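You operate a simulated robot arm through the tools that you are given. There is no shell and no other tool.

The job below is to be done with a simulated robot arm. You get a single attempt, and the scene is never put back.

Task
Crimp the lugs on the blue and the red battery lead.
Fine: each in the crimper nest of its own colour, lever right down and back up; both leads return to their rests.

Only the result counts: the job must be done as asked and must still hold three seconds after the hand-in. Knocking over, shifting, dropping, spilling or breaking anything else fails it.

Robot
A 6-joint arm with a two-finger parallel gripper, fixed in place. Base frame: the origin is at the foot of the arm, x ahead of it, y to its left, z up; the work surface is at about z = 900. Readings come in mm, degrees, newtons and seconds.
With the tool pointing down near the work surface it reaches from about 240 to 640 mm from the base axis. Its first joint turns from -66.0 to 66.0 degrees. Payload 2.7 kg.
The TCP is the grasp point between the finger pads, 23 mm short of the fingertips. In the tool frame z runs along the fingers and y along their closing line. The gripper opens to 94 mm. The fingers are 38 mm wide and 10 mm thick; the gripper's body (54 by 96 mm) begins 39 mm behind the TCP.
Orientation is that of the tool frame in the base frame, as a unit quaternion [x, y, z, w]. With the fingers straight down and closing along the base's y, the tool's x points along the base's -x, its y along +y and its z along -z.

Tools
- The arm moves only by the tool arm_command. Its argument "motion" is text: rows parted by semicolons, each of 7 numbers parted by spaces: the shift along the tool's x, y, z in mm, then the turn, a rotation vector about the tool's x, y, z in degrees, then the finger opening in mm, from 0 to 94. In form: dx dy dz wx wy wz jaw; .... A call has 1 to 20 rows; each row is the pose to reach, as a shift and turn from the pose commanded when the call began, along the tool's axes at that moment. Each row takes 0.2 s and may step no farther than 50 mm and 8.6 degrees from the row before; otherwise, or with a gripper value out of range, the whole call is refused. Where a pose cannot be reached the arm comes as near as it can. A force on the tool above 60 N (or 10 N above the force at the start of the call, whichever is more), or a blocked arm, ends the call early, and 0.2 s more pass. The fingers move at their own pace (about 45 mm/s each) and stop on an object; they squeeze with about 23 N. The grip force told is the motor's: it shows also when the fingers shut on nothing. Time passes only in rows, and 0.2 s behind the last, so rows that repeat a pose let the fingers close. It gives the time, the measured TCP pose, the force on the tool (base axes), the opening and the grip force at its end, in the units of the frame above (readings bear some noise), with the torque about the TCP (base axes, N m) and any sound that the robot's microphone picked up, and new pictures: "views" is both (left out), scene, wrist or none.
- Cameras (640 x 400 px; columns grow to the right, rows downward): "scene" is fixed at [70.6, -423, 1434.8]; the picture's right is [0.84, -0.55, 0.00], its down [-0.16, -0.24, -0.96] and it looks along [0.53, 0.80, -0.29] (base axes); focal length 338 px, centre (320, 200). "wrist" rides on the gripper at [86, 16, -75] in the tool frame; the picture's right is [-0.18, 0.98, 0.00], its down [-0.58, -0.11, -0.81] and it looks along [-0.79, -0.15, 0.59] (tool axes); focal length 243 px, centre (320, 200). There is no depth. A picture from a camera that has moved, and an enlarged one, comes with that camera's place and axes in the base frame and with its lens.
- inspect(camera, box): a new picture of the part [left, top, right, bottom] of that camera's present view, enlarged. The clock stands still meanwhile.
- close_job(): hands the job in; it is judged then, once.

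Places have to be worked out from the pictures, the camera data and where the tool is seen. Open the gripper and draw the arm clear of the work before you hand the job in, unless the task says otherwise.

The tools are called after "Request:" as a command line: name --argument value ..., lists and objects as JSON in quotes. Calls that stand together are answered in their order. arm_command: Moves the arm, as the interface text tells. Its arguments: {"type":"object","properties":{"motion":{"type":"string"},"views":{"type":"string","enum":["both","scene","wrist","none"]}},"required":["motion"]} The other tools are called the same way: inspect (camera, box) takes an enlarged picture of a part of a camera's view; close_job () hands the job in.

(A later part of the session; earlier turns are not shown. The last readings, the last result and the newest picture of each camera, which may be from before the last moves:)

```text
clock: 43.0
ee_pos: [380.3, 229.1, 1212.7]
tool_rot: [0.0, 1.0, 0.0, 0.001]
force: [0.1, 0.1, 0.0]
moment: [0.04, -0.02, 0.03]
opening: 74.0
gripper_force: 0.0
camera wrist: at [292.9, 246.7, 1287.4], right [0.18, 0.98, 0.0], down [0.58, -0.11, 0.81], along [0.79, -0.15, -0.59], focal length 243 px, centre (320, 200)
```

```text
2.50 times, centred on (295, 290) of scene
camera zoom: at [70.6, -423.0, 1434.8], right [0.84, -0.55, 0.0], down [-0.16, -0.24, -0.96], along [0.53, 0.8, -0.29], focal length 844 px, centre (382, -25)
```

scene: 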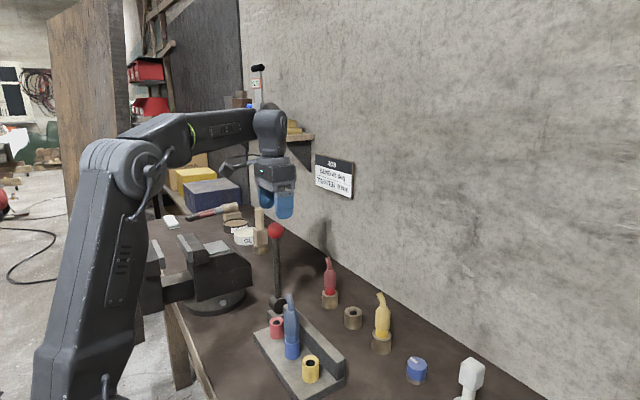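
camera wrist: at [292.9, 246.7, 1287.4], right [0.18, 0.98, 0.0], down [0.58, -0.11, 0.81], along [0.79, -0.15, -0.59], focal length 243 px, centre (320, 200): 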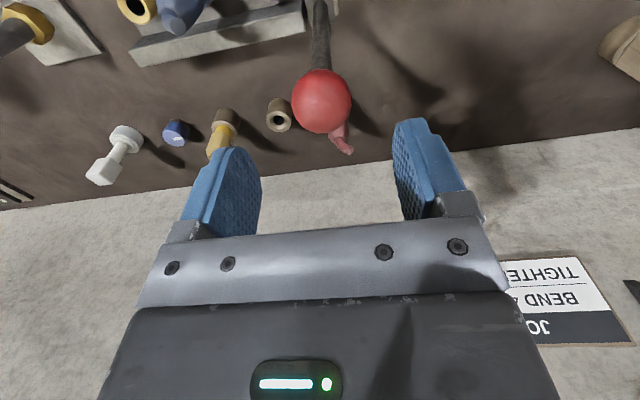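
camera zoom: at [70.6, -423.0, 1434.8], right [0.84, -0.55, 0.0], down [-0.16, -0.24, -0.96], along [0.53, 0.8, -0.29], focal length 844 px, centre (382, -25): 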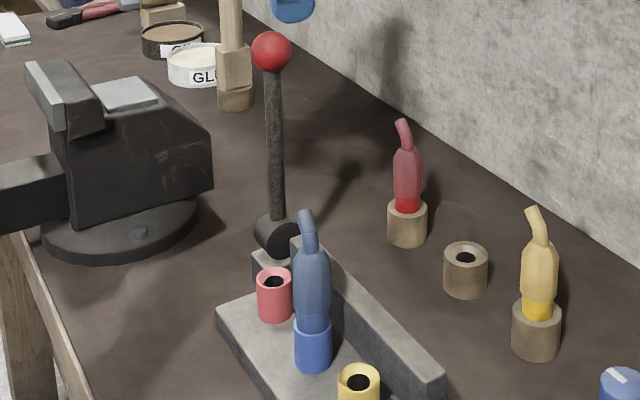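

The lever is exactly where it started (ball at the same pixel). I now return over the blue lead, turning the tool 72° again.

Request:
arm_command --motion "4.1 -14.3 0 0 0 -8 70; 8.2 -28.6 0 0 0 -16 65; 12.4 -42.9 0 0 0 -24 60; 16.5 -57.2 0 0 0 -32 60; 20.6 -71.5 0 0 0 -40 60; 24.7 -85.8 0 0 0 -48 60; 28.9 -100.1 0 0 0 -56 60; 33 -114.4 0 0 0 -64 60; 37.1 -128.7 0 0 0 -72 60; 37.1 -128.7 40 0 0 -72 60; 37.1 -128.7 80 0 0 -72 60; 37.1 -128.7 102 0 0 -72 60; 37.1 -128.7 102 0 0 -72 60" --views "both"

Request:
inspect --camera "wrist" --box '[220, 20, 420, 240]'

```text
clock: 45.8
ee_pos: [341.4, 101.8, 1109.9]
tool_rot: [-0.588, 0.809, 0.0, 0.002]
force: [0.0, 1.4, -0.2]
moment: [0.0, 0.02, 0.03]
opening: 60.0
gripper_force: 0.1
camera wrist: at [299.3, 25.6, 1184.1], right [-0.88, 0.48, 0.0], down [0.28, 0.52, 0.81], along [0.39, 0.71, -0.59], focal length 243 px, centre (320, 200)
```

scene: 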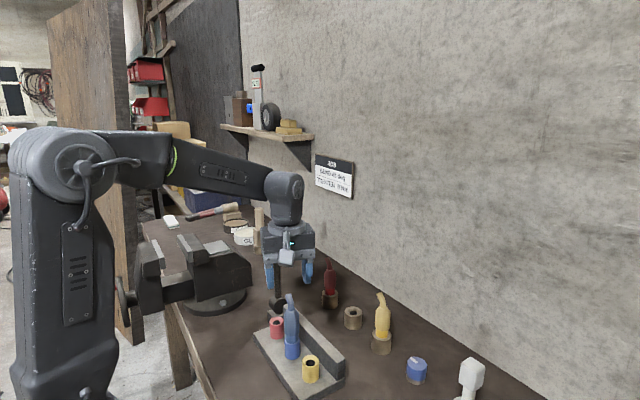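
wrist: 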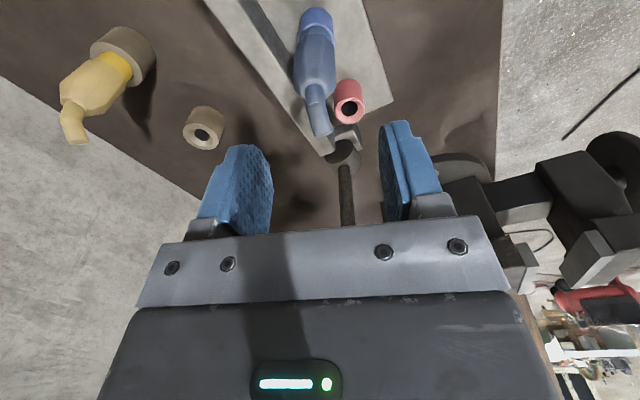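

```text
1.82 times, centred on (320, 130) of wrist
camera zoom: at [299.3, 25.6, 1184.1], right [-0.88, 0.48, 0.0], down [0.28, 0.52, 0.81], along [0.39, 0.71, -0.59], focal length 441 px, centre (320, 327)
```

zoom: 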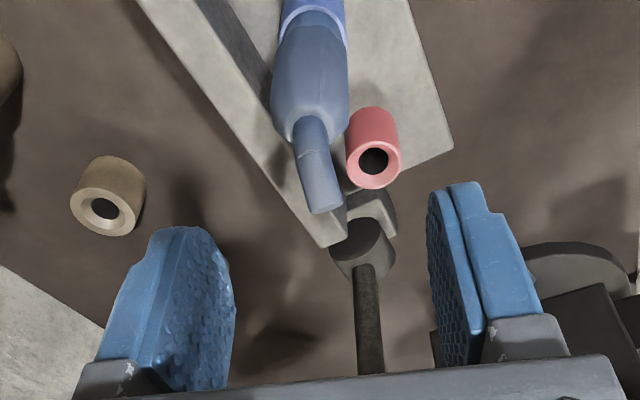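

The hand is ~2 mm off in −x from the recorded nest grip pose (343.2, 100.4). I correct and descend around the blue lead to z ≈ 1022, then check centring.

Request:
arm_command --motion "0.7 -2.3 20 0 0 0 60; 0.7 -2.3 40 0 0 0 60; 0.7 -2.3 60 0 0 0 60; 0.7 -2.3 78 0 0 0 60; 0.7 -2.3 87 0 0 0 60; 0.7 -2.3 87 0 0 0 60" --views "none"

Request:
inspect --camera "wrist" --box '[220, 20, 420, 240]'

Request:
inspect --camera "scene" --box '[240, 250, 340, 370]'

```text
clock: 47.2
ee_pos: [342.9, 101.7, 1021.9]
tool_rot: [-0.589, 0.808, -0.001, 0.001]
force: [0.4, -0.2, 0.4]
moment: [0.03, -0.05, -0.01]
opening: 60.2
gripper_force: 0.1
```

```text
1.82 times, centred on (320, 130) of wrist
camera zoom: at [301.5, 24.7, 1097.2], right [-0.88, 0.48, 0.0], down [0.28, 0.52, 0.81], along [0.39, 0.71, -0.59], focal length 441 px, centre (320, 327)
```

zoom: 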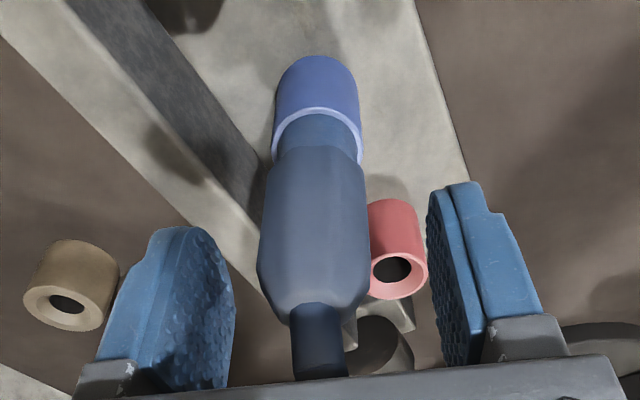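

```text
3.33 times, centred on (290, 310) of scene
camera zoom: at [70.6, -423.0, 1434.8], right [0.84, -0.55, 0.0], down [-0.16, -0.24, -0.96], along [0.53, 0.8, -0.29], focal length 1126 px, centre (420, -167)
```

zoom: 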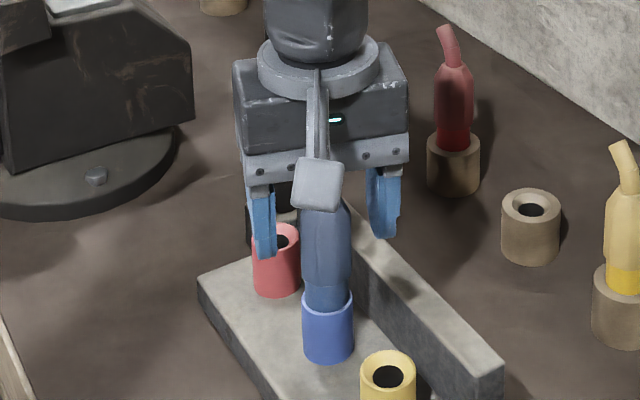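

The view matches the earlier release pose almost pixel for pixel. I close on the lead and check.

Request:
arm_command --motion "0 0 0 0 0 0 20; 0 0 0 0 0 0 20; 0 0 0 0 0 0 20; 0 0 0 0 0 0 20" --views "none"

Request:
inspect --camera "wrist" --box '[220, 20, 420, 240]'

```text
clock: 48.2
ee_pos: [343.8, 101.4, 1022.6]
tool_rot: [-0.588, 0.809, -0.001, 0.001]
force: [0.8, 0.0, 0.2]
moment: [0.0, -0.06, 0.03]
opening: 26.5
gripper_force: 23.3
```

```text
1.82 times, centred on (320, 130) of wrist
camera zoom: at [301.6, 24.7, 1097.4], right [-0.88, 0.48, 0.0], down [0.28, 0.52, 0.81], along [0.39, 0.71, -0.59], focal length 441 px, centre (320, 327)
```

zoom: 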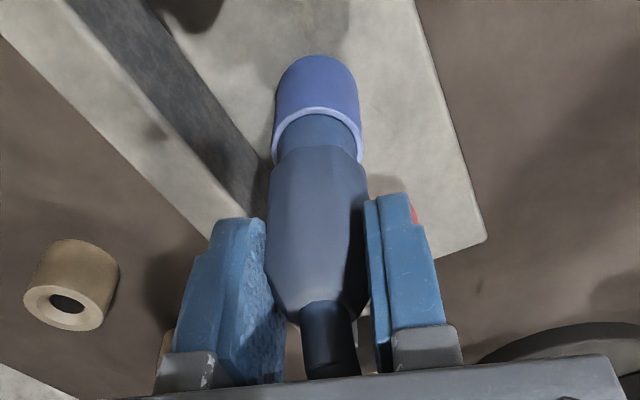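

Gripped (26.5 mm, forces ≈ 0). I lift the lead straight out of the nest by 88 mm and look at the lug.

Request:
arm_command --motion "0 0 -5 0 0 0 20; 0 0 -15 0 0 0 20; 0 0 -30 0 0 0 20; 0 0 -50 0 0 0 20; 0 0 -70 0 0 0 20; 0 0 -88 0 0 0 20; 0 0 -88 0 0 0 20" --views "both"

Request:
inspect --camera "scene" --box '[260, 250, 320, 330]'

Request:
inspect --camera "wrist" --box '[260, 20, 380, 140]'

```text
clock: 49.8
ee_pos: [345.3, 100.5, 1110.2]
tool_rot: [-0.588, 0.809, 0.0, 0.0]
force: [0.0, -0.2, -0.5]
moment: [-0.01, 0.0, 0.0]
opening: 26.2
gripper_force: 23.2
camera wrist: at [302.4, 24.1, 1184.9], right [-0.88, 0.48, 0.0], down [0.28, 0.52, 0.81], along [0.39, 0.71, -0.59], focal length 243 px, centre (320, 200)
```

scene: 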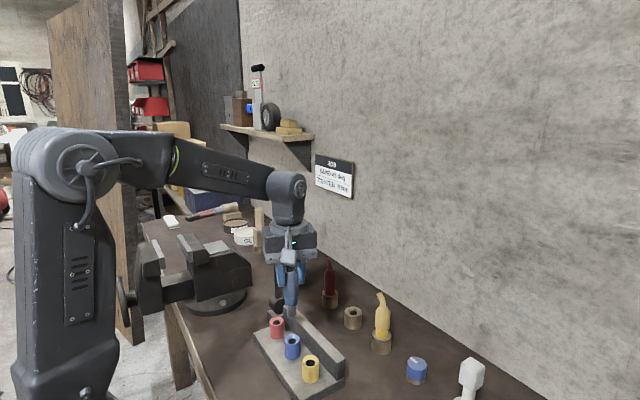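
wrist: 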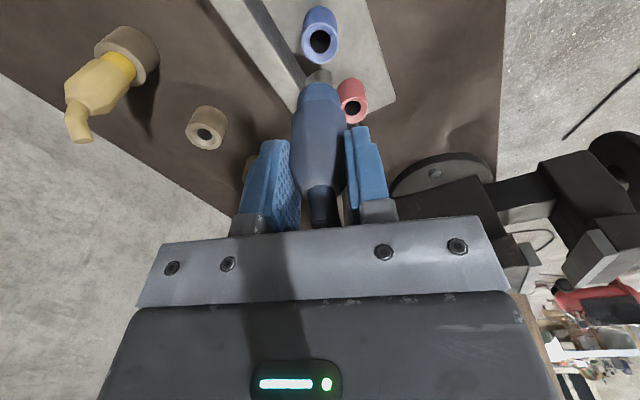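

```text
5.00 times, centred on (290, 290) of scene
camera zoom: at [70.6, -423.0, 1434.8], right [0.84, -0.55, 0.0], down [-0.16, -0.24, -0.96], along [0.53, 0.8, -0.29], focal length 1688 px, centre (470, -250)
```

zoom: 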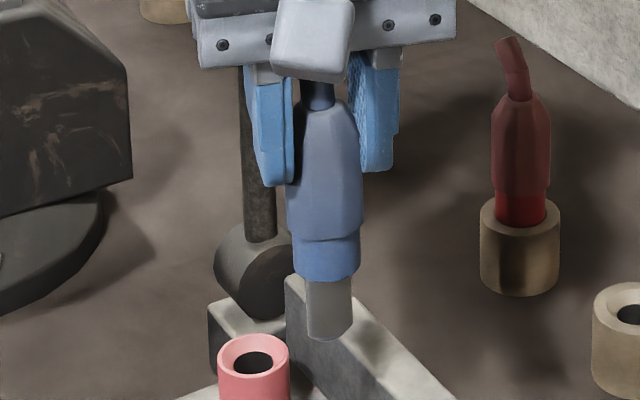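

```text
3.33 times, centred on (320, 80) of wrist
camera zoom: at [302.4, 24.1, 1184.9], right [-0.88, 0.48, 0.0], down [0.28, 0.52, 0.81], along [0.39, 0.71, -0.59], focal length 809 px, centre (320, 600)
```

zoom: 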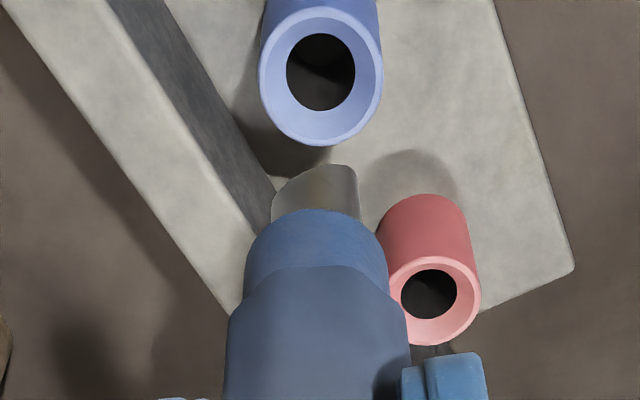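

The lug is visibly crimped: the round pin has become flattened and light grey. I carry the lead back above its rest with the reverse of the earlier transfer.

Request:
arm_command --motion "-14.6 -27.9 0 0 0 0 20; -29.2 -55.7 0 0 0 0 20; -43.9 -83.6 0 0 0 0 20; -58.5 -111.5 0 0 0 0 20; -73.1 -139.3 0 0 0 0 20; -87.7 -167.2 0 0 0 0 20; -87.7 -167.2 0 0 0 0 20" --views "both"

Request:
inspect --camera "scene" --box '[320, 240, 390, 340]'

Request:
inspect --camera "wrist" --box '[260, 0, 380, 120]'

```text
clock: 51.4
ee_pos: [531.3, 135.0, 1109.2]
tool_rot: [-0.588, 0.809, 0.0, 0.0]
force: [0.2, 0.3, -0.9]
moment: [-0.02, -0.03, -0.01]
opening: 26.4
gripper_force: 23.1
camera wrist: at [489.4, 56.6, 1185.2], right [-0.88, 0.48, 0.0], down [0.28, 0.52, 0.81], along [0.39, 0.71, -0.59], focal length 243 px, centre (320, 200)
```

scene: 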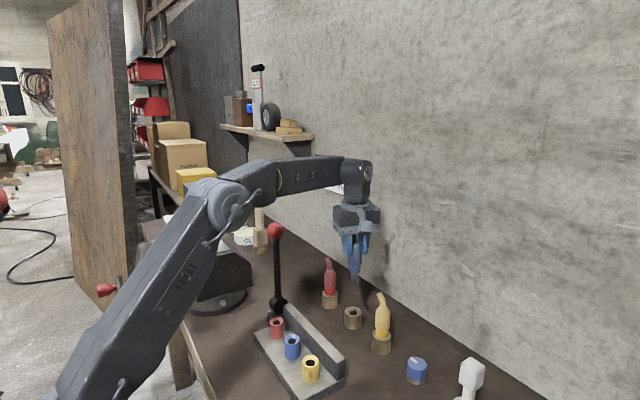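
wrist: 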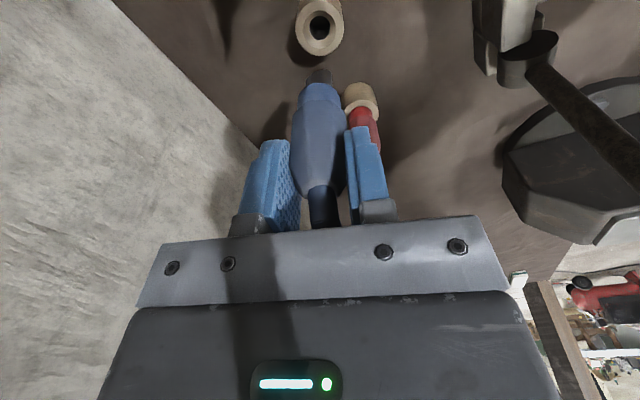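

```text
4.00 times, centred on (355, 290) of scene
camera zoom: at [70.6, -423.0, 1434.8], right [0.84, -0.55, 0.0], down [-0.16, -0.24, -0.96], along [0.53, 0.8, -0.29], focal length 1351 px, centre (180, -160)
```

zoom: 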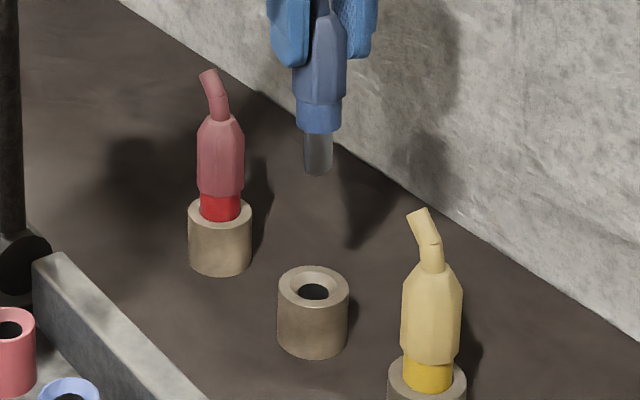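

```text
3.33 times, centred on (320, 60) of wrist
camera zoom: at [489.4, 56.6, 1185.2], right [-0.88, 0.48, 0.0], down [0.28, 0.52, 0.81], along [0.39, 0.71, -0.59], focal length 809 px, centre (320, 667)
```

zoom: 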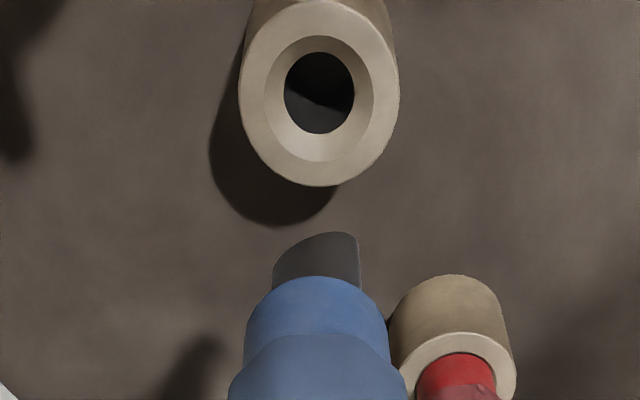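

The lead is within ~1 mm of its original alignment over the rest; I correct by (−1.2, −0.5) mm and lower to ~12 mm above the rest for a final check.

Request:
arm_command --motion "0.85 1 20 0 0 0 20; 0.85 1 40 0 0 0 20; 0.85 1 58 0 0 0 20; 0.85 1 70 0 0 0 20; 0.85 1 70 0 0 0 20" --views "none"

Request:
inspect --camera "scene" --box '[330, 280, 380, 335]'

Request:
inspect --camera "wrist" --box '[280, 10, 360, 100]'

```text
clock: 52.6
ee_pos: [530.4, 131.8, 1041.6]
tool_rot: [-0.588, 0.809, 0.0, 0.001]
force: [-0.1, 1.5, -0.9]
moment: [0.03, 0.0, 0.0]
opening: 26.3
gripper_force: 23.0
```

```text
7.27 times, centred on (355, 308) of scene
camera zoom: at [70.6, -423.0, 1434.8], right [0.84, -0.55, 0.0], down [-0.16, -0.24, -0.96], along [0.53, 0.8, -0.29], focal length 2456 px, centre (66, -582)
```

zoom: 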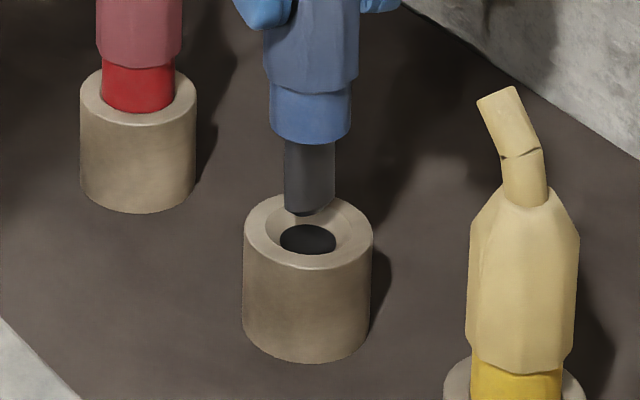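

```text
4.44 times, centred on (320, 55) of wrist
camera zoom: at [487.9, 55.5, 1116.3], right [-0.88, 0.48, 0.0], down [0.28, 0.52, 0.81], along [0.39, 0.71, -0.59], focal length 1078 px, centre (320, 844)
```

zoom: 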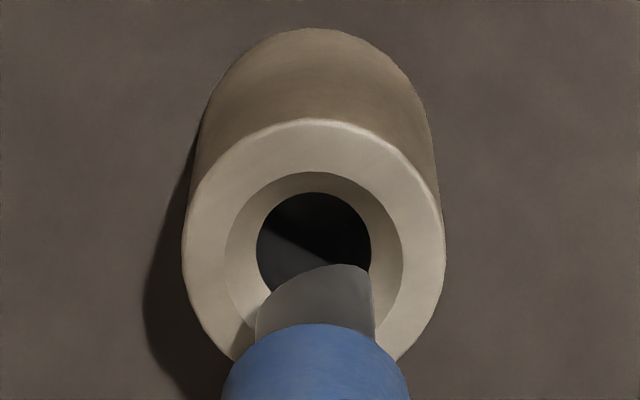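

Aligned to within ~0.4 mm in both views. I lower in small steps so the lug enters the rest's hole, checking forces.

Request:
arm_command --motion "0 0 5 0 0 0 20; 0 0 10 0 0 0 20; 0 0 14 0 0 0 20; 0 0 18 0 0 0 20; 0 0 22 0 0 0 20; 0 0 22 0 0 0 20" --views "none"

Request:
inspect --camera "scene" --box '[330, 270, 380, 335]'

Request:
inspect --camera "wrist" --box '[280, 10, 360, 100]'

```text
clock: 54.0
ee_pos: [529.0, 131.5, 1019.0]
tool_rot: [-0.588, 0.809, 0.0, 0.001]
force: [-0.1, -0.4, -0.8]
moment: [0.01, -0.01, 0.02]
opening: 26.2
gripper_force: 23.0
```

```text
6.15 times, centred on (355, 302) of scene
camera zoom: at [70.6, -423.0, 1434.8], right [0.84, -0.55, 0.0], down [-0.16, -0.24, -0.96], along [0.53, 0.8, -0.29], focal length 2078 px, centre (105, -431)
```

zoom: 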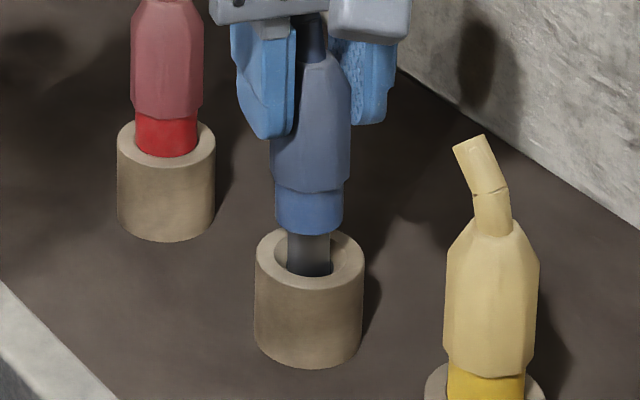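

```text
4.44 times, centred on (320, 55) of wrist
camera zoom: at [487.5, 55.6, 1093.5], right [-0.88, 0.48, 0.0], down [0.28, 0.52, 0.81], along [0.39, 0.71, -0.59], focal length 1078 px, centre (320, 844)
```

zoom: 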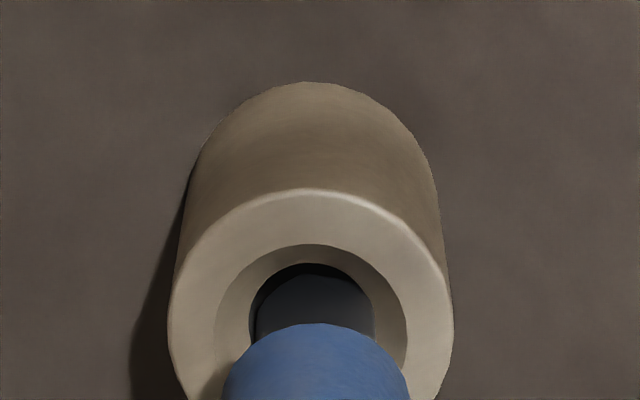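

The lug entered the hole without contact. I continue down to just short of seating.

Request:
arm_command --motion "0 0 4 0 0 0 20; 0 0 8 0 0 0 20; 0 0 12 0 0 0 20; 0 0 16 0 0 0 20; 0 0 16 0 0 0 20" --views "none"

Request:
inspect --camera "scene" --box '[330, 270, 380, 335]'

```text
clock: 55.2
ee_pos: [529.1, 131.5, 1003.1]
tool_rot: [-0.588, 0.809, -0.001, 0.001]
force: [0.2, 0.5, -1.4]
moment: [0.01, -0.01, 0.01]
opening: 26.6
gripper_force: 22.9
```

```text
6.15 times, centred on (355, 302) of scene
camera zoom: at [70.6, -423.0, 1434.8], right [0.84, -0.55, 0.0], down [-0.16, -0.24, -0.96], along [0.53, 0.8, -0.29], focal length 2078 px, centre (105, -431)
```

zoom: 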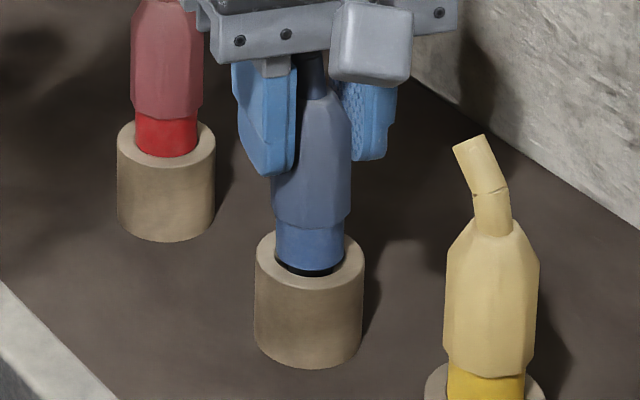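

Only ~4 mm remain and forces are nil. I step down 1 mm at a time to feel the seat.

Request:
arm_command --motion "0 0 1 0 0 0 20; 0 0 2 0 0 0 20; 0 0 3 0 0 0 20; 0 0 4 0 0 0 20; 0 0 4 0 0 0 20" --views "none"

Request:
inspect --camera "scene" --box '[330, 270, 380, 335]'

```text
clock: 56.4
ee_pos: [531.3, 131.6, 1000.5]
tool_rot: [-0.587, 0.809, -0.002, 0.004]
force: [-2.0, -4.5, 20.3]
moment: [-0.24, 0.13, 0.03]
opening: 26.0
gripper_force: 22.7
```

```text
6.15 times, centred on (355, 302) of scene
camera zoom: at [70.2, -423.2, 1434.7], right [0.84, -0.55, 0.0], down [-0.16, -0.24, -0.96], along [0.53, 0.8, -0.28], focal length 2078 px, centre (105, -431)
```

zoom: 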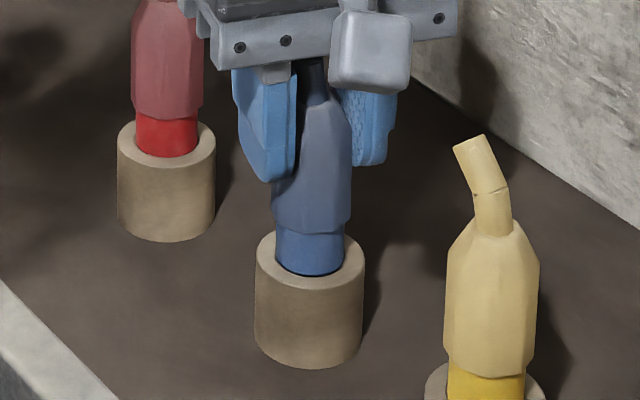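

Seated (20 N). I relax ~2.8 mm, open the fingers, check, and then rise straight up.

Request:
arm_command --motion "0 0 -1.5 0 0 0 20; 0 0 -2.8 0 0 0 20; 0 0 -2.8 0 0 0 40; 0 0 -2.8 0 0 0 58; 0 0 -2.8 0 0 0 58; 0 0 -15 0 0 0 58; 0 0 -40 0 0 0 58; 0 0 -80 0 0 0 58; 0 0 -120 0 0 0 58; 0 0 -120 0 0 0 58" --views "both"

Request:
inspect --camera "scene" --box '[310, 240, 390, 340]'

Request:
inspect --camera "wrist" --box '[220, 0, 440, 200]'

```text
clock: 58.6
ee_pos: [529.1, 132.6, 1120.3]
tool_rot: [-0.588, 0.809, 0.0, 0.001]
force: [0.2, -0.3, 0.5]
moment: [-0.02, 0.01, -0.01]
opening: 58.2
gripper_force: 0.0
camera wrist: at [486.9, 56.2, 1195.1], right [-0.88, 0.48, 0.0], down [0.28, 0.52, 0.81], along [0.39, 0.71, -0.59], focal length 243 px, centre (320, 200)
```

scene: 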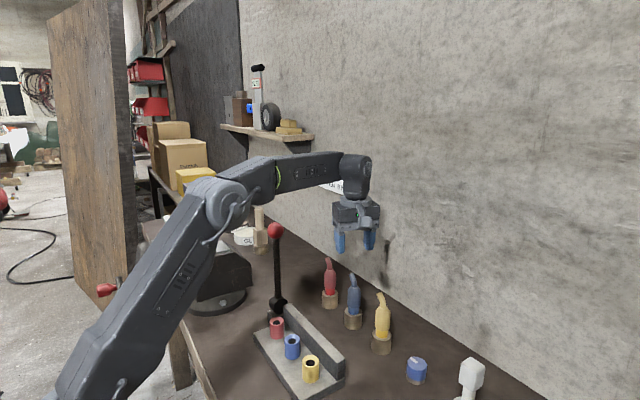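
wrist: 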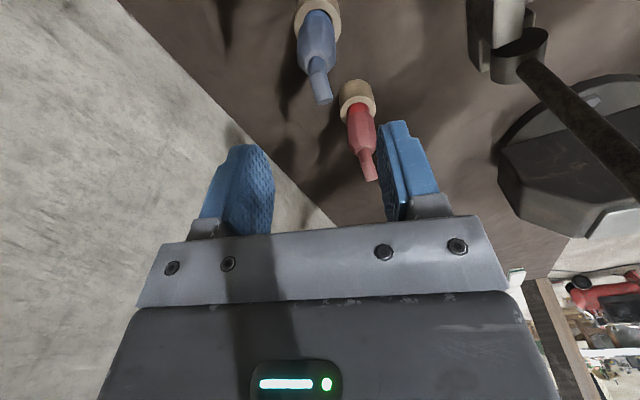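

```text
4.00 times, centred on (350, 290) of scene
camera zoom: at [70.6, -423.0, 1434.8], right [0.84, -0.55, 0.0], down [-0.16, -0.24, -0.96], along [0.53, 0.8, -0.29], focal length 1351 px, centre (200, -160)
```

zoom: 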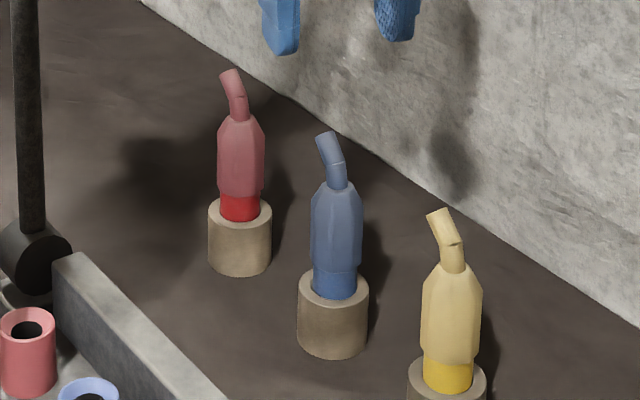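

```text
2.00 times, centred on (330, 100) of wrist
camera zoom: at [486.9, 56.2, 1195.1], right [-0.88, 0.48, 0.0], down [0.28, 0.52, 0.81], along [0.39, 0.71, -0.59], focal length 485 px, centre (300, 400)
```

zoom: 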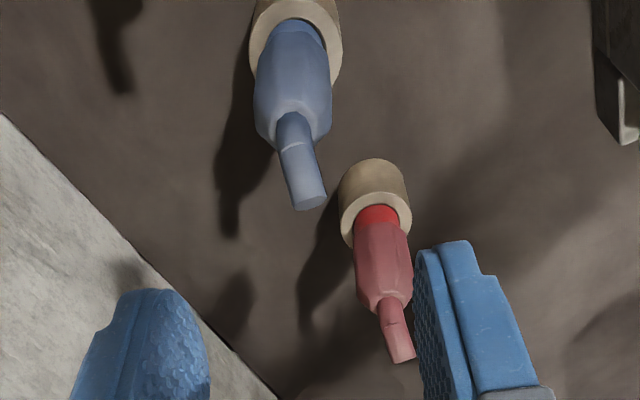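

Blue is back upright in its rest, crimped. Now I move +102 mm in y to hover above the red lead and compare its picture with how the blue one looked from the same relative pose.

Request:
arm_command --motion "-32 10.5 0 0 0 0 58; -65 21 0 0 0 0 58; -97 31.5 0 0 0 0 58; -97 31.5 0 0 0 0 58" --views "both"

Request:
inspect --camera "wrist" --box '[220, 0, 440, 200]'

Request:
inspect --camera "scene" --box '[240, 130, 390, 320]'

```text
clock: 59.6
ee_pos: [530.3, 233.7, 1118.7]
tool_rot: [-0.587, 0.809, -0.001, 0.001]
force: [0.0, -0.8, 0.0]
moment: [0.01, 0.04, -0.01]
opening: 57.9
gripper_force: 0.0
camera wrist: at [487.4, 157.6, 1193.4], right [-0.88, 0.48, 0.0], down [0.28, 0.52, 0.81], along [0.39, 0.71, -0.59], focal length 243 px, centre (320, 200)
```

scene: 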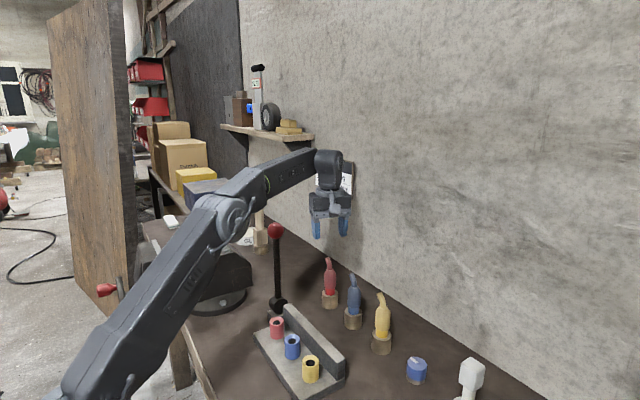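
wrist: 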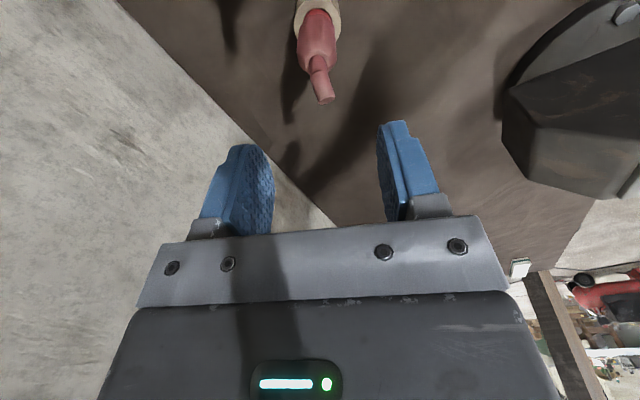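

```text
2.00 times, centred on (330, 100) of wrist
camera zoom: at [487.4, 157.6, 1193.4], right [-0.88, 0.48, 0.0], down [0.28, 0.52, 0.81], along [0.39, 0.71, -0.59], focal length 485 px, centre (300, 400)
```

zoom: 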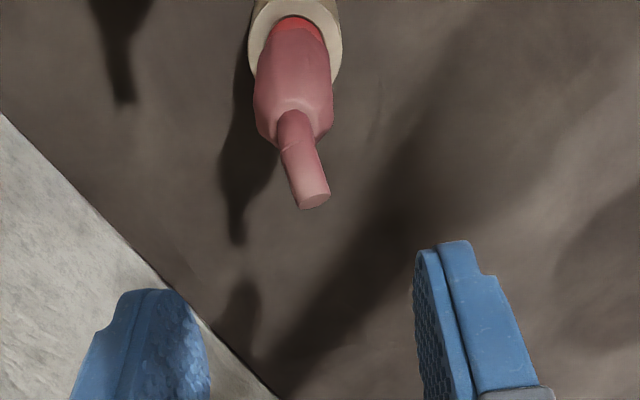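

```text
2.11 times, centred on (315, 225) of scene
camera zoom: at [70.6, -422.9, 1434.8], right [0.84, -0.55, 0.0], down [-0.16, -0.24, -0.96], along [0.52, 0.8, -0.29], focal length 711 px, centre (330, 147)
```

zoom: 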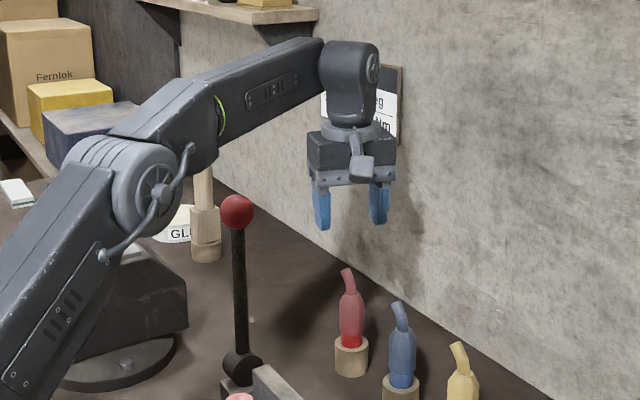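

Red looks the same as blue did from the equivalent pose, so its axis is ≈ 102 mm further in +y. I descend part way and check the clearance of forearm, lever and cable.

Request:
arm_command --motion "0 0 25 0 0 0 58; 0 0 50 0 0 0 58; 0 0 75 0 0 0 58; 0 0 75 0 0 0 58" --views "both"

Request:
inspect --camera "scene" --box '[220, 150, 390, 320]'

Request:
inspect --camera "wrist" --box '[220, 20, 420, 240]'

```text
clock: 60.6
ee_pos: [530.1, 234.2, 1042.3]
tool_rot: [-0.588, 0.809, 0.0, 0.001]
force: [0.4, 0.5, 0.0]
moment: [-0.01, -0.01, 0.04]
opening: 58.1
gripper_force: 0.0
camera wrist: at [488.9, 157.5, 1117.2], right [-0.88, 0.48, 0.0], down [0.28, 0.52, 0.81], along [0.39, 0.71, -0.59], focal length 243 px, centre (320, 200)
```

scene: 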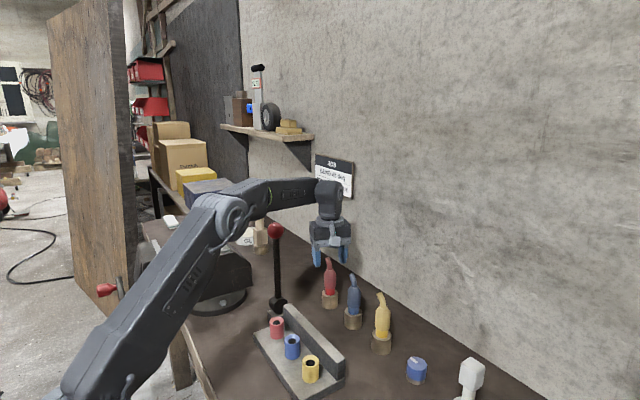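
wrist: 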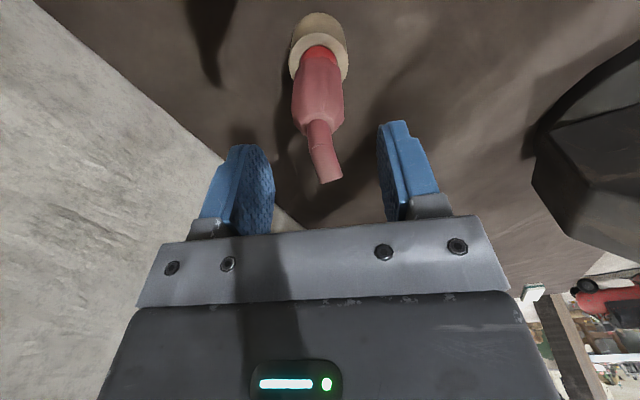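

```text
2.35 times, centred on (305, 235) of scene
camera zoom: at [70.6, -423.0, 1434.8], right [0.84, -0.55, 0.0], down [-0.16, -0.24, -0.96], along [0.53, 0.8, -0.29], focal length 795 px, centre (355, 118)
```

zoom: 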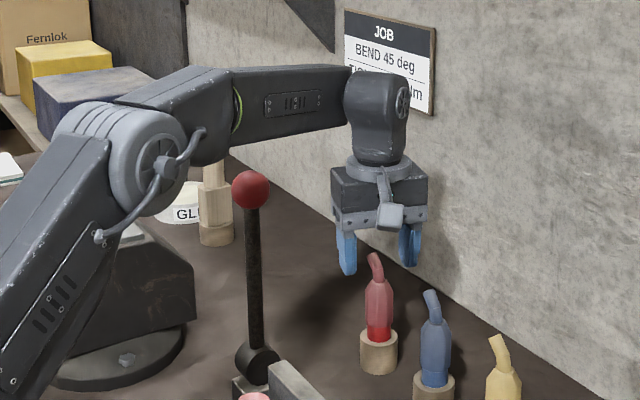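

```text
1.82 times, centred on (320, 130) of wrist
camera zoom: at [488.9, 157.5, 1117.2], right [-0.88, 0.48, 0.0], down [0.28, 0.52, 0.81], along [0.39, 0.71, -0.59], focal length 441 px, centre (320, 327)
```

zoom: 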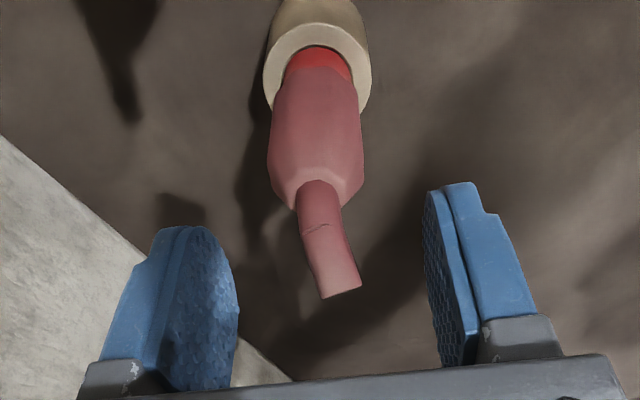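

The forearm clears the lever by a good margin. I descend to the grip height and compare with the blue pre-grip picture.

Request:
arm_command --motion "0 0 14 0 0 0 50; 0 0 28 0 0 0 50; 0 0 38 0 0 0 50; 0 0 43 0 0 0 50; 0 0 43 0 0 0 50" --views "none"

Request:
inspect --camera "scene" --box '[300, 230, 380, 320]'

Request:
inspect --camera "wrist" --box '[220, 20, 420, 240]'

```text
clock: 61.8
ee_pos: [530.1, 234.3, 1000.5]
tool_rot: [-0.589, 0.808, 0.0, 0.001]
force: [-0.5, -0.4, -0.9]
moment: [0.02, 0.01, -0.01]
opening: 50.1
gripper_force: 0.0
```

```text
4.44 times, centred on (340, 275) of scene
camera zoom: at [70.6, -423.0, 1434.8], right [0.84, -0.55, 0.0], down [-0.16, -0.24, -0.96], along [0.53, 0.8, -0.29], focal length 1501 px, centre (231, -133)
```

zoom: 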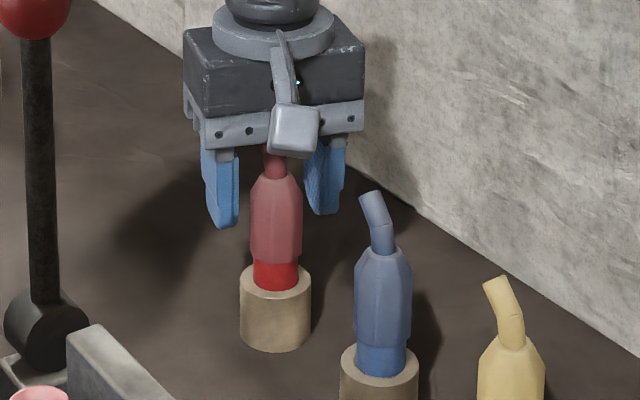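

```text
1.82 times, centred on (320, 130) of wrist
camera zoom: at [488.0, 158.1, 1074.7], right [-0.88, 0.48, 0.0], down [0.28, 0.52, 0.81], along [0.39, 0.71, -0.59], focal length 441 px, centre (320, 327)
```

zoom: 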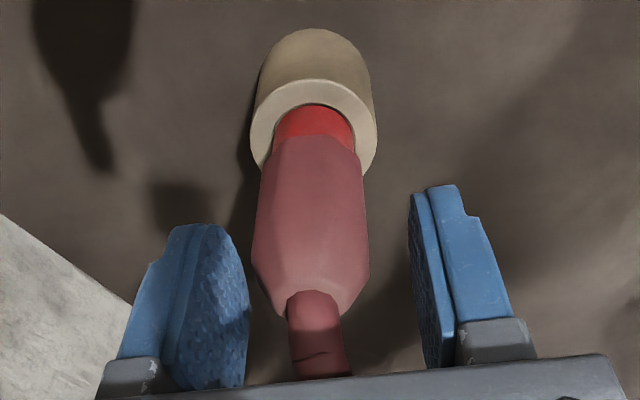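

Compared with the blue grip picture, the red axis is ~1.6 mm to one side along the closing direction. I shift by that and close.

Request:
arm_command --motion "0 -1.6 0 0 0 0 50; 0 -1.6 0.5 0 0 0 20; 0 -1.6 0.5 0 0 0 20; 0 -1.6 0.5 0 0 0 20; 0 -1.6 0.5 0 0 0 20" --views "none"

Request:
inspect --camera "scene" --box '[300, 230, 380, 320]'

Request:
inspect --camera "wrist" --box '[220, 20, 420, 240]'

```text
clock: 63.0
ee_pos: [531.9, 232.7, 999.9]
tool_rot: [-0.587, 0.809, 0.0, 0.001]
force: [-0.7, 0.4, 1.2]
moment: [0.02, -0.04, 0.0]
opening: 26.6
gripper_force: 23.4
```

```text
4.44 times, centred on (340, 275) of scene
camera zoom: at [70.6, -423.0, 1434.8], right [0.84, -0.55, 0.0], down [-0.16, -0.24, -0.96], along [0.53, 0.8, -0.29], focal length 1501 px, centre (231, -133)
```

zoom: 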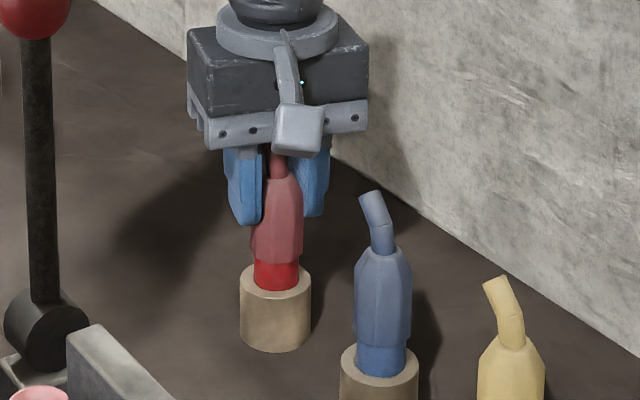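

```text
1.82 times, centred on (320, 130) of wrist
camera zoom: at [489.7, 156.7, 1075.1], right [-0.88, 0.48, 0.0], down [0.28, 0.52, 0.81], along [0.39, 0.71, -0.59], focal length 441 px, centre (320, 327)
```

zoom: 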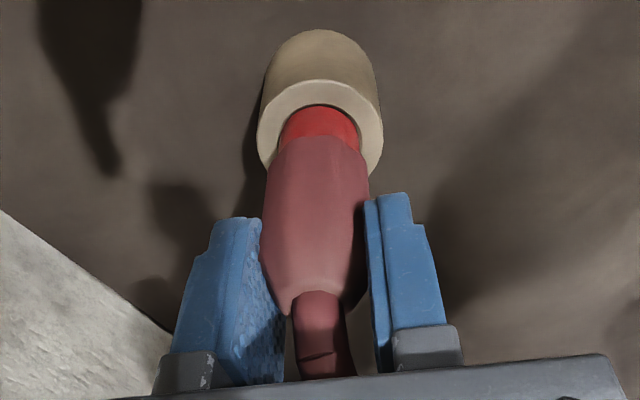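

Gripped upright (26.6 mm, ~0 side force). I lift the red lead straight up 110 mm.

Request:
arm_command --motion "0 0 -5 0 0 0 20; 0 0 -15 0 0 0 20; 0 0 -30 0 0 0 20; 0 0 -50 0 0 0 20; 0 0 -70 0 0 0 20; 0 0 -90 0 0 0 20; 0 0 -110 0 0 0 20; 0 0 -110 0 0 0 20" --views "both"

Request:
inspect --camera "wrist" --box '[220, 0, 440, 200]'

Request:
inspect --camera "scene" --box '[220, 200, 390, 370]'

```text
clock: 64.8
ee_pos: [531.4, 233.3, 1109.6]
tool_rot: [-0.587, 0.809, 0.0, 0.001]
force: [0.0, 1.2, -1.0]
moment: [0.02, 0.01, 0.01]
opening: 26.7
gripper_force: 22.5
camera wrist: at [488.8, 156.5, 1184.8], right [-0.88, 0.48, 0.0], down [0.28, 0.52, 0.81], along [0.39, 0.71, -0.59], focal length 243 px, centre (320, 200)
```

scene: 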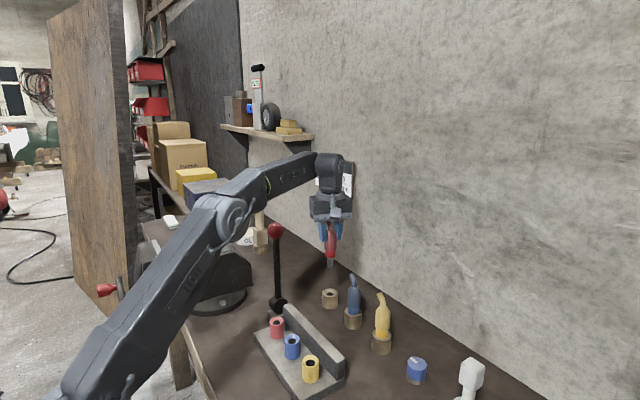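
wrist: 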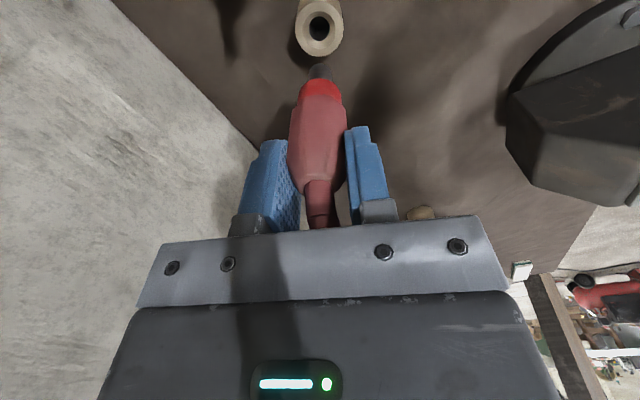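

```text
2.00 times, centred on (330, 100) of wrist
camera zoom: at [488.8, 156.5, 1184.8], right [-0.88, 0.48, 0.0], down [0.28, 0.52, 0.81], along [0.39, 0.71, -0.59], focal length 485 px, centre (300, 400)
```

zoom: 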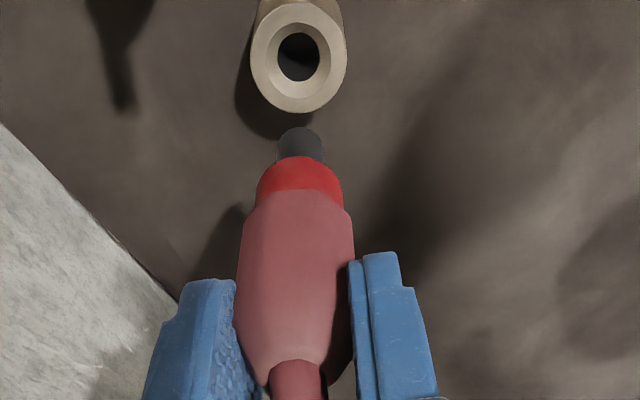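

```text
2.35 times, centred on (305, 285) of scene
camera zoom: at [70.6, -423.0, 1434.8], right [0.84, -0.55, 0.0], down [-0.16, -0.24, -0.96], along [0.53, 0.8, -0.29], focal length 795 px, centre (355, 0)
```

zoom: 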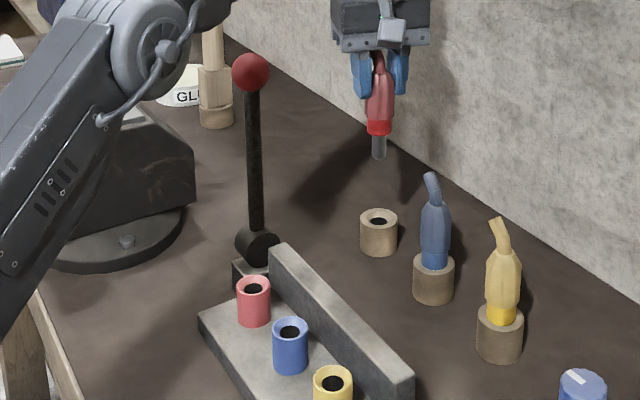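

The red lead's lug is free. A straight path to the red nest would brush the lever ball, so I go around on the −y side at z ≈ 1140, then come over the red nest (blue nest + 72 mm in y).

Request:
arm_command --motion "38.1 16.2 -10 0 0 0 20; 76.3 32.5 -20 0 0 0 20; 114.4 48.7 -30 0 0 0 20; 125.3 82.3 -30 0 0 0 20; 136.3 115.8 -30 0 0 0 20; 147.1 149.2 -30 0 0 0 20; 130.3 154.7 -30 0 0 0 20; 113.6 160.1 -30 0 0 0 20; 113.6 160.1 0 0 0 0 20; 113.6 160.1 0 0 0 0 20" --views "both"

Request:
inspect --camera "scene" --box '[240, 250, 320, 350]'

Request:
inspect --camera "wrist" --box '[260, 0, 380, 120]'

```text
clock: 67.0
ee_pos: [341.4, 175.0, 1110.8]
tool_rot: [-0.588, 0.809, -0.001, 0.002]
force: [-1.4, -1.7, 1.6]
moment: [0.19, -0.15, 0.04]
opening: 26.6
gripper_force: 23.0
camera wrist: at [300.0, 98.4, 1185.7], right [-0.88, 0.48, 0.0], down [0.28, 0.52, 0.81], along [0.39, 0.71, -0.59], focal length 243 px, centre (320, 200)
```

scene: 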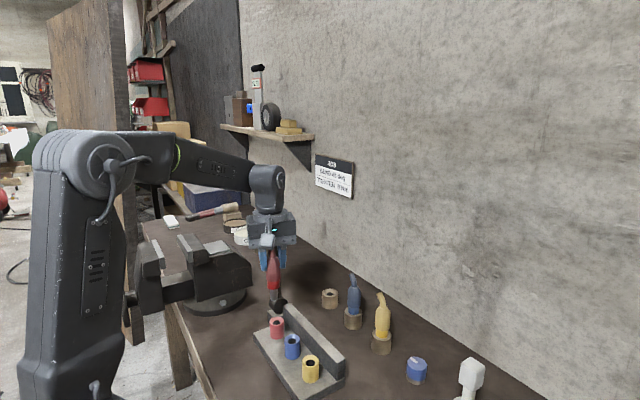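
wrist: 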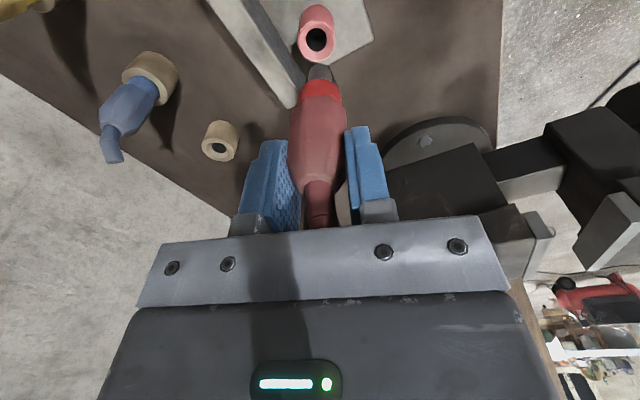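

```text
4.00 times, centred on (280, 300) of scene
camera zoom: at [70.5, -423.0, 1434.8], right [0.84, -0.55, 0.0], down [-0.16, -0.24, -0.96], along [0.53, 0.8, -0.29], focal length 1351 px, centre (480, -200)
```

zoom: 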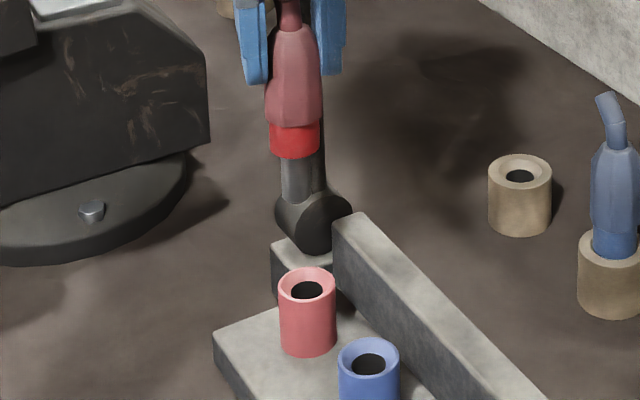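

```text
3.33 times, centred on (320, 60) of wrist
camera zoom: at [300.0, 98.4, 1185.7], right [-0.88, 0.48, 0.0], down [0.28, 0.52, 0.81], along [0.39, 0.71, -0.59], focal length 809 px, centre (320, 667)
```

zoom: 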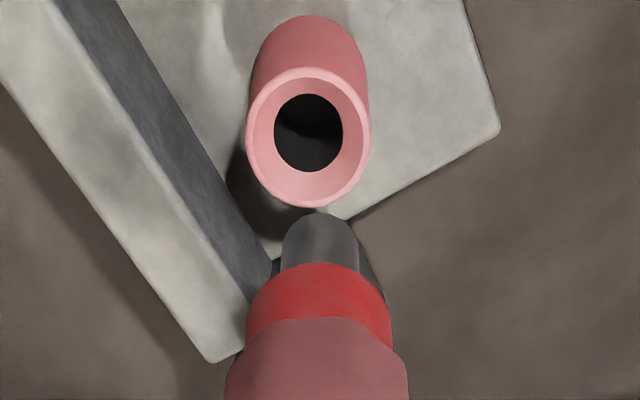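

The nest is ~3.2 mm to the side (toward +x,−y) and aligned along the view. I correct and lower to just above the red nest rim for a close check.

Request:
arm_command --motion "0.5 -3.3 0 0 0 0 20; 0.5 -3.3 15 0 0 0 20; 0.5 -3.3 30 0 0 0 20; 0.5 -3.3 42 0 0 0 20; 0.5 -3.3 48 0 0 0 20; 0.5 -3.3 48 0 0 0 20" --views "scene"

Request:
inspect --camera "scene" --box '[255, 295, 300, 345]'

Request:
inspect --camera "wrist" --box '[290, 20, 350, 100]'

```text
clock: 68.4
ee_pos: [346.2, 174.0, 1058.9]
tool_rot: [-0.587, 0.81, 0.001, -0.003]
force: [-5.0, -24.6, -7.1]
moment: [1.67, -0.2, -0.49]
opening: 26.6
gripper_force: 22.8
```

scene: 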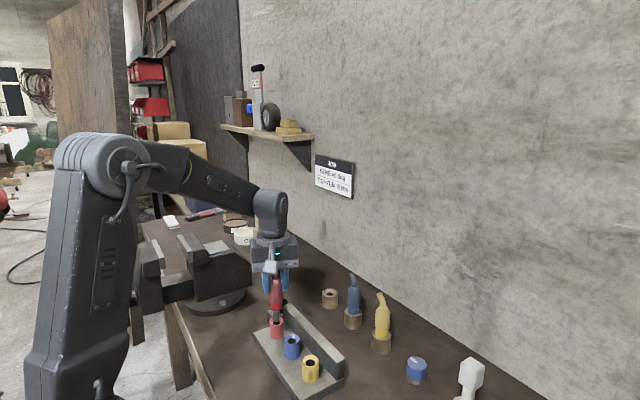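

```text
8.00 times, centred on (278, 320) of scene
camera zoom: at [70.5, -423.7, 1434.5], right [0.84, -0.55, 0.0], down [-0.16, -0.24, -0.96], along [0.53, 0.8, -0.28], focal length 2702 px, centre (660, -760)
```

zoom: 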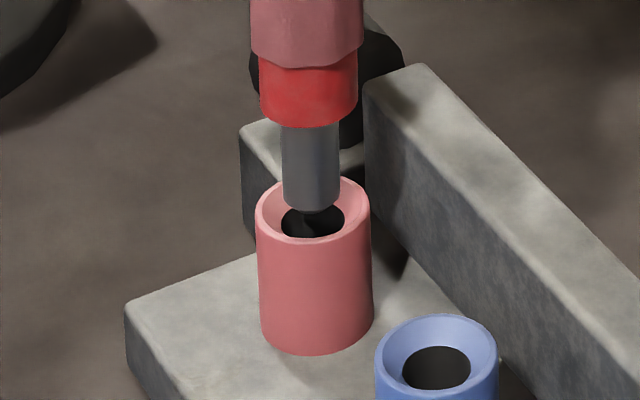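

```text
5.00 times, centred on (320, 60) of wrist
camera zoom: at [303.7, 96.4, 1134.4], right [-0.88, 0.48, 0.0], down [0.29, 0.52, 0.8], along [0.38, 0.71, -0.6], focal length 1213 px, centre (320, 900)
```

zoom: 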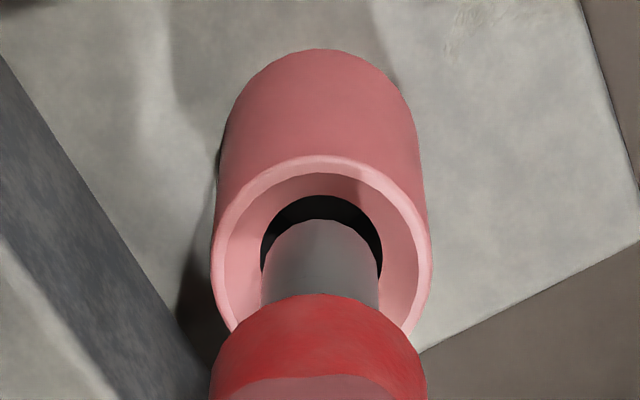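

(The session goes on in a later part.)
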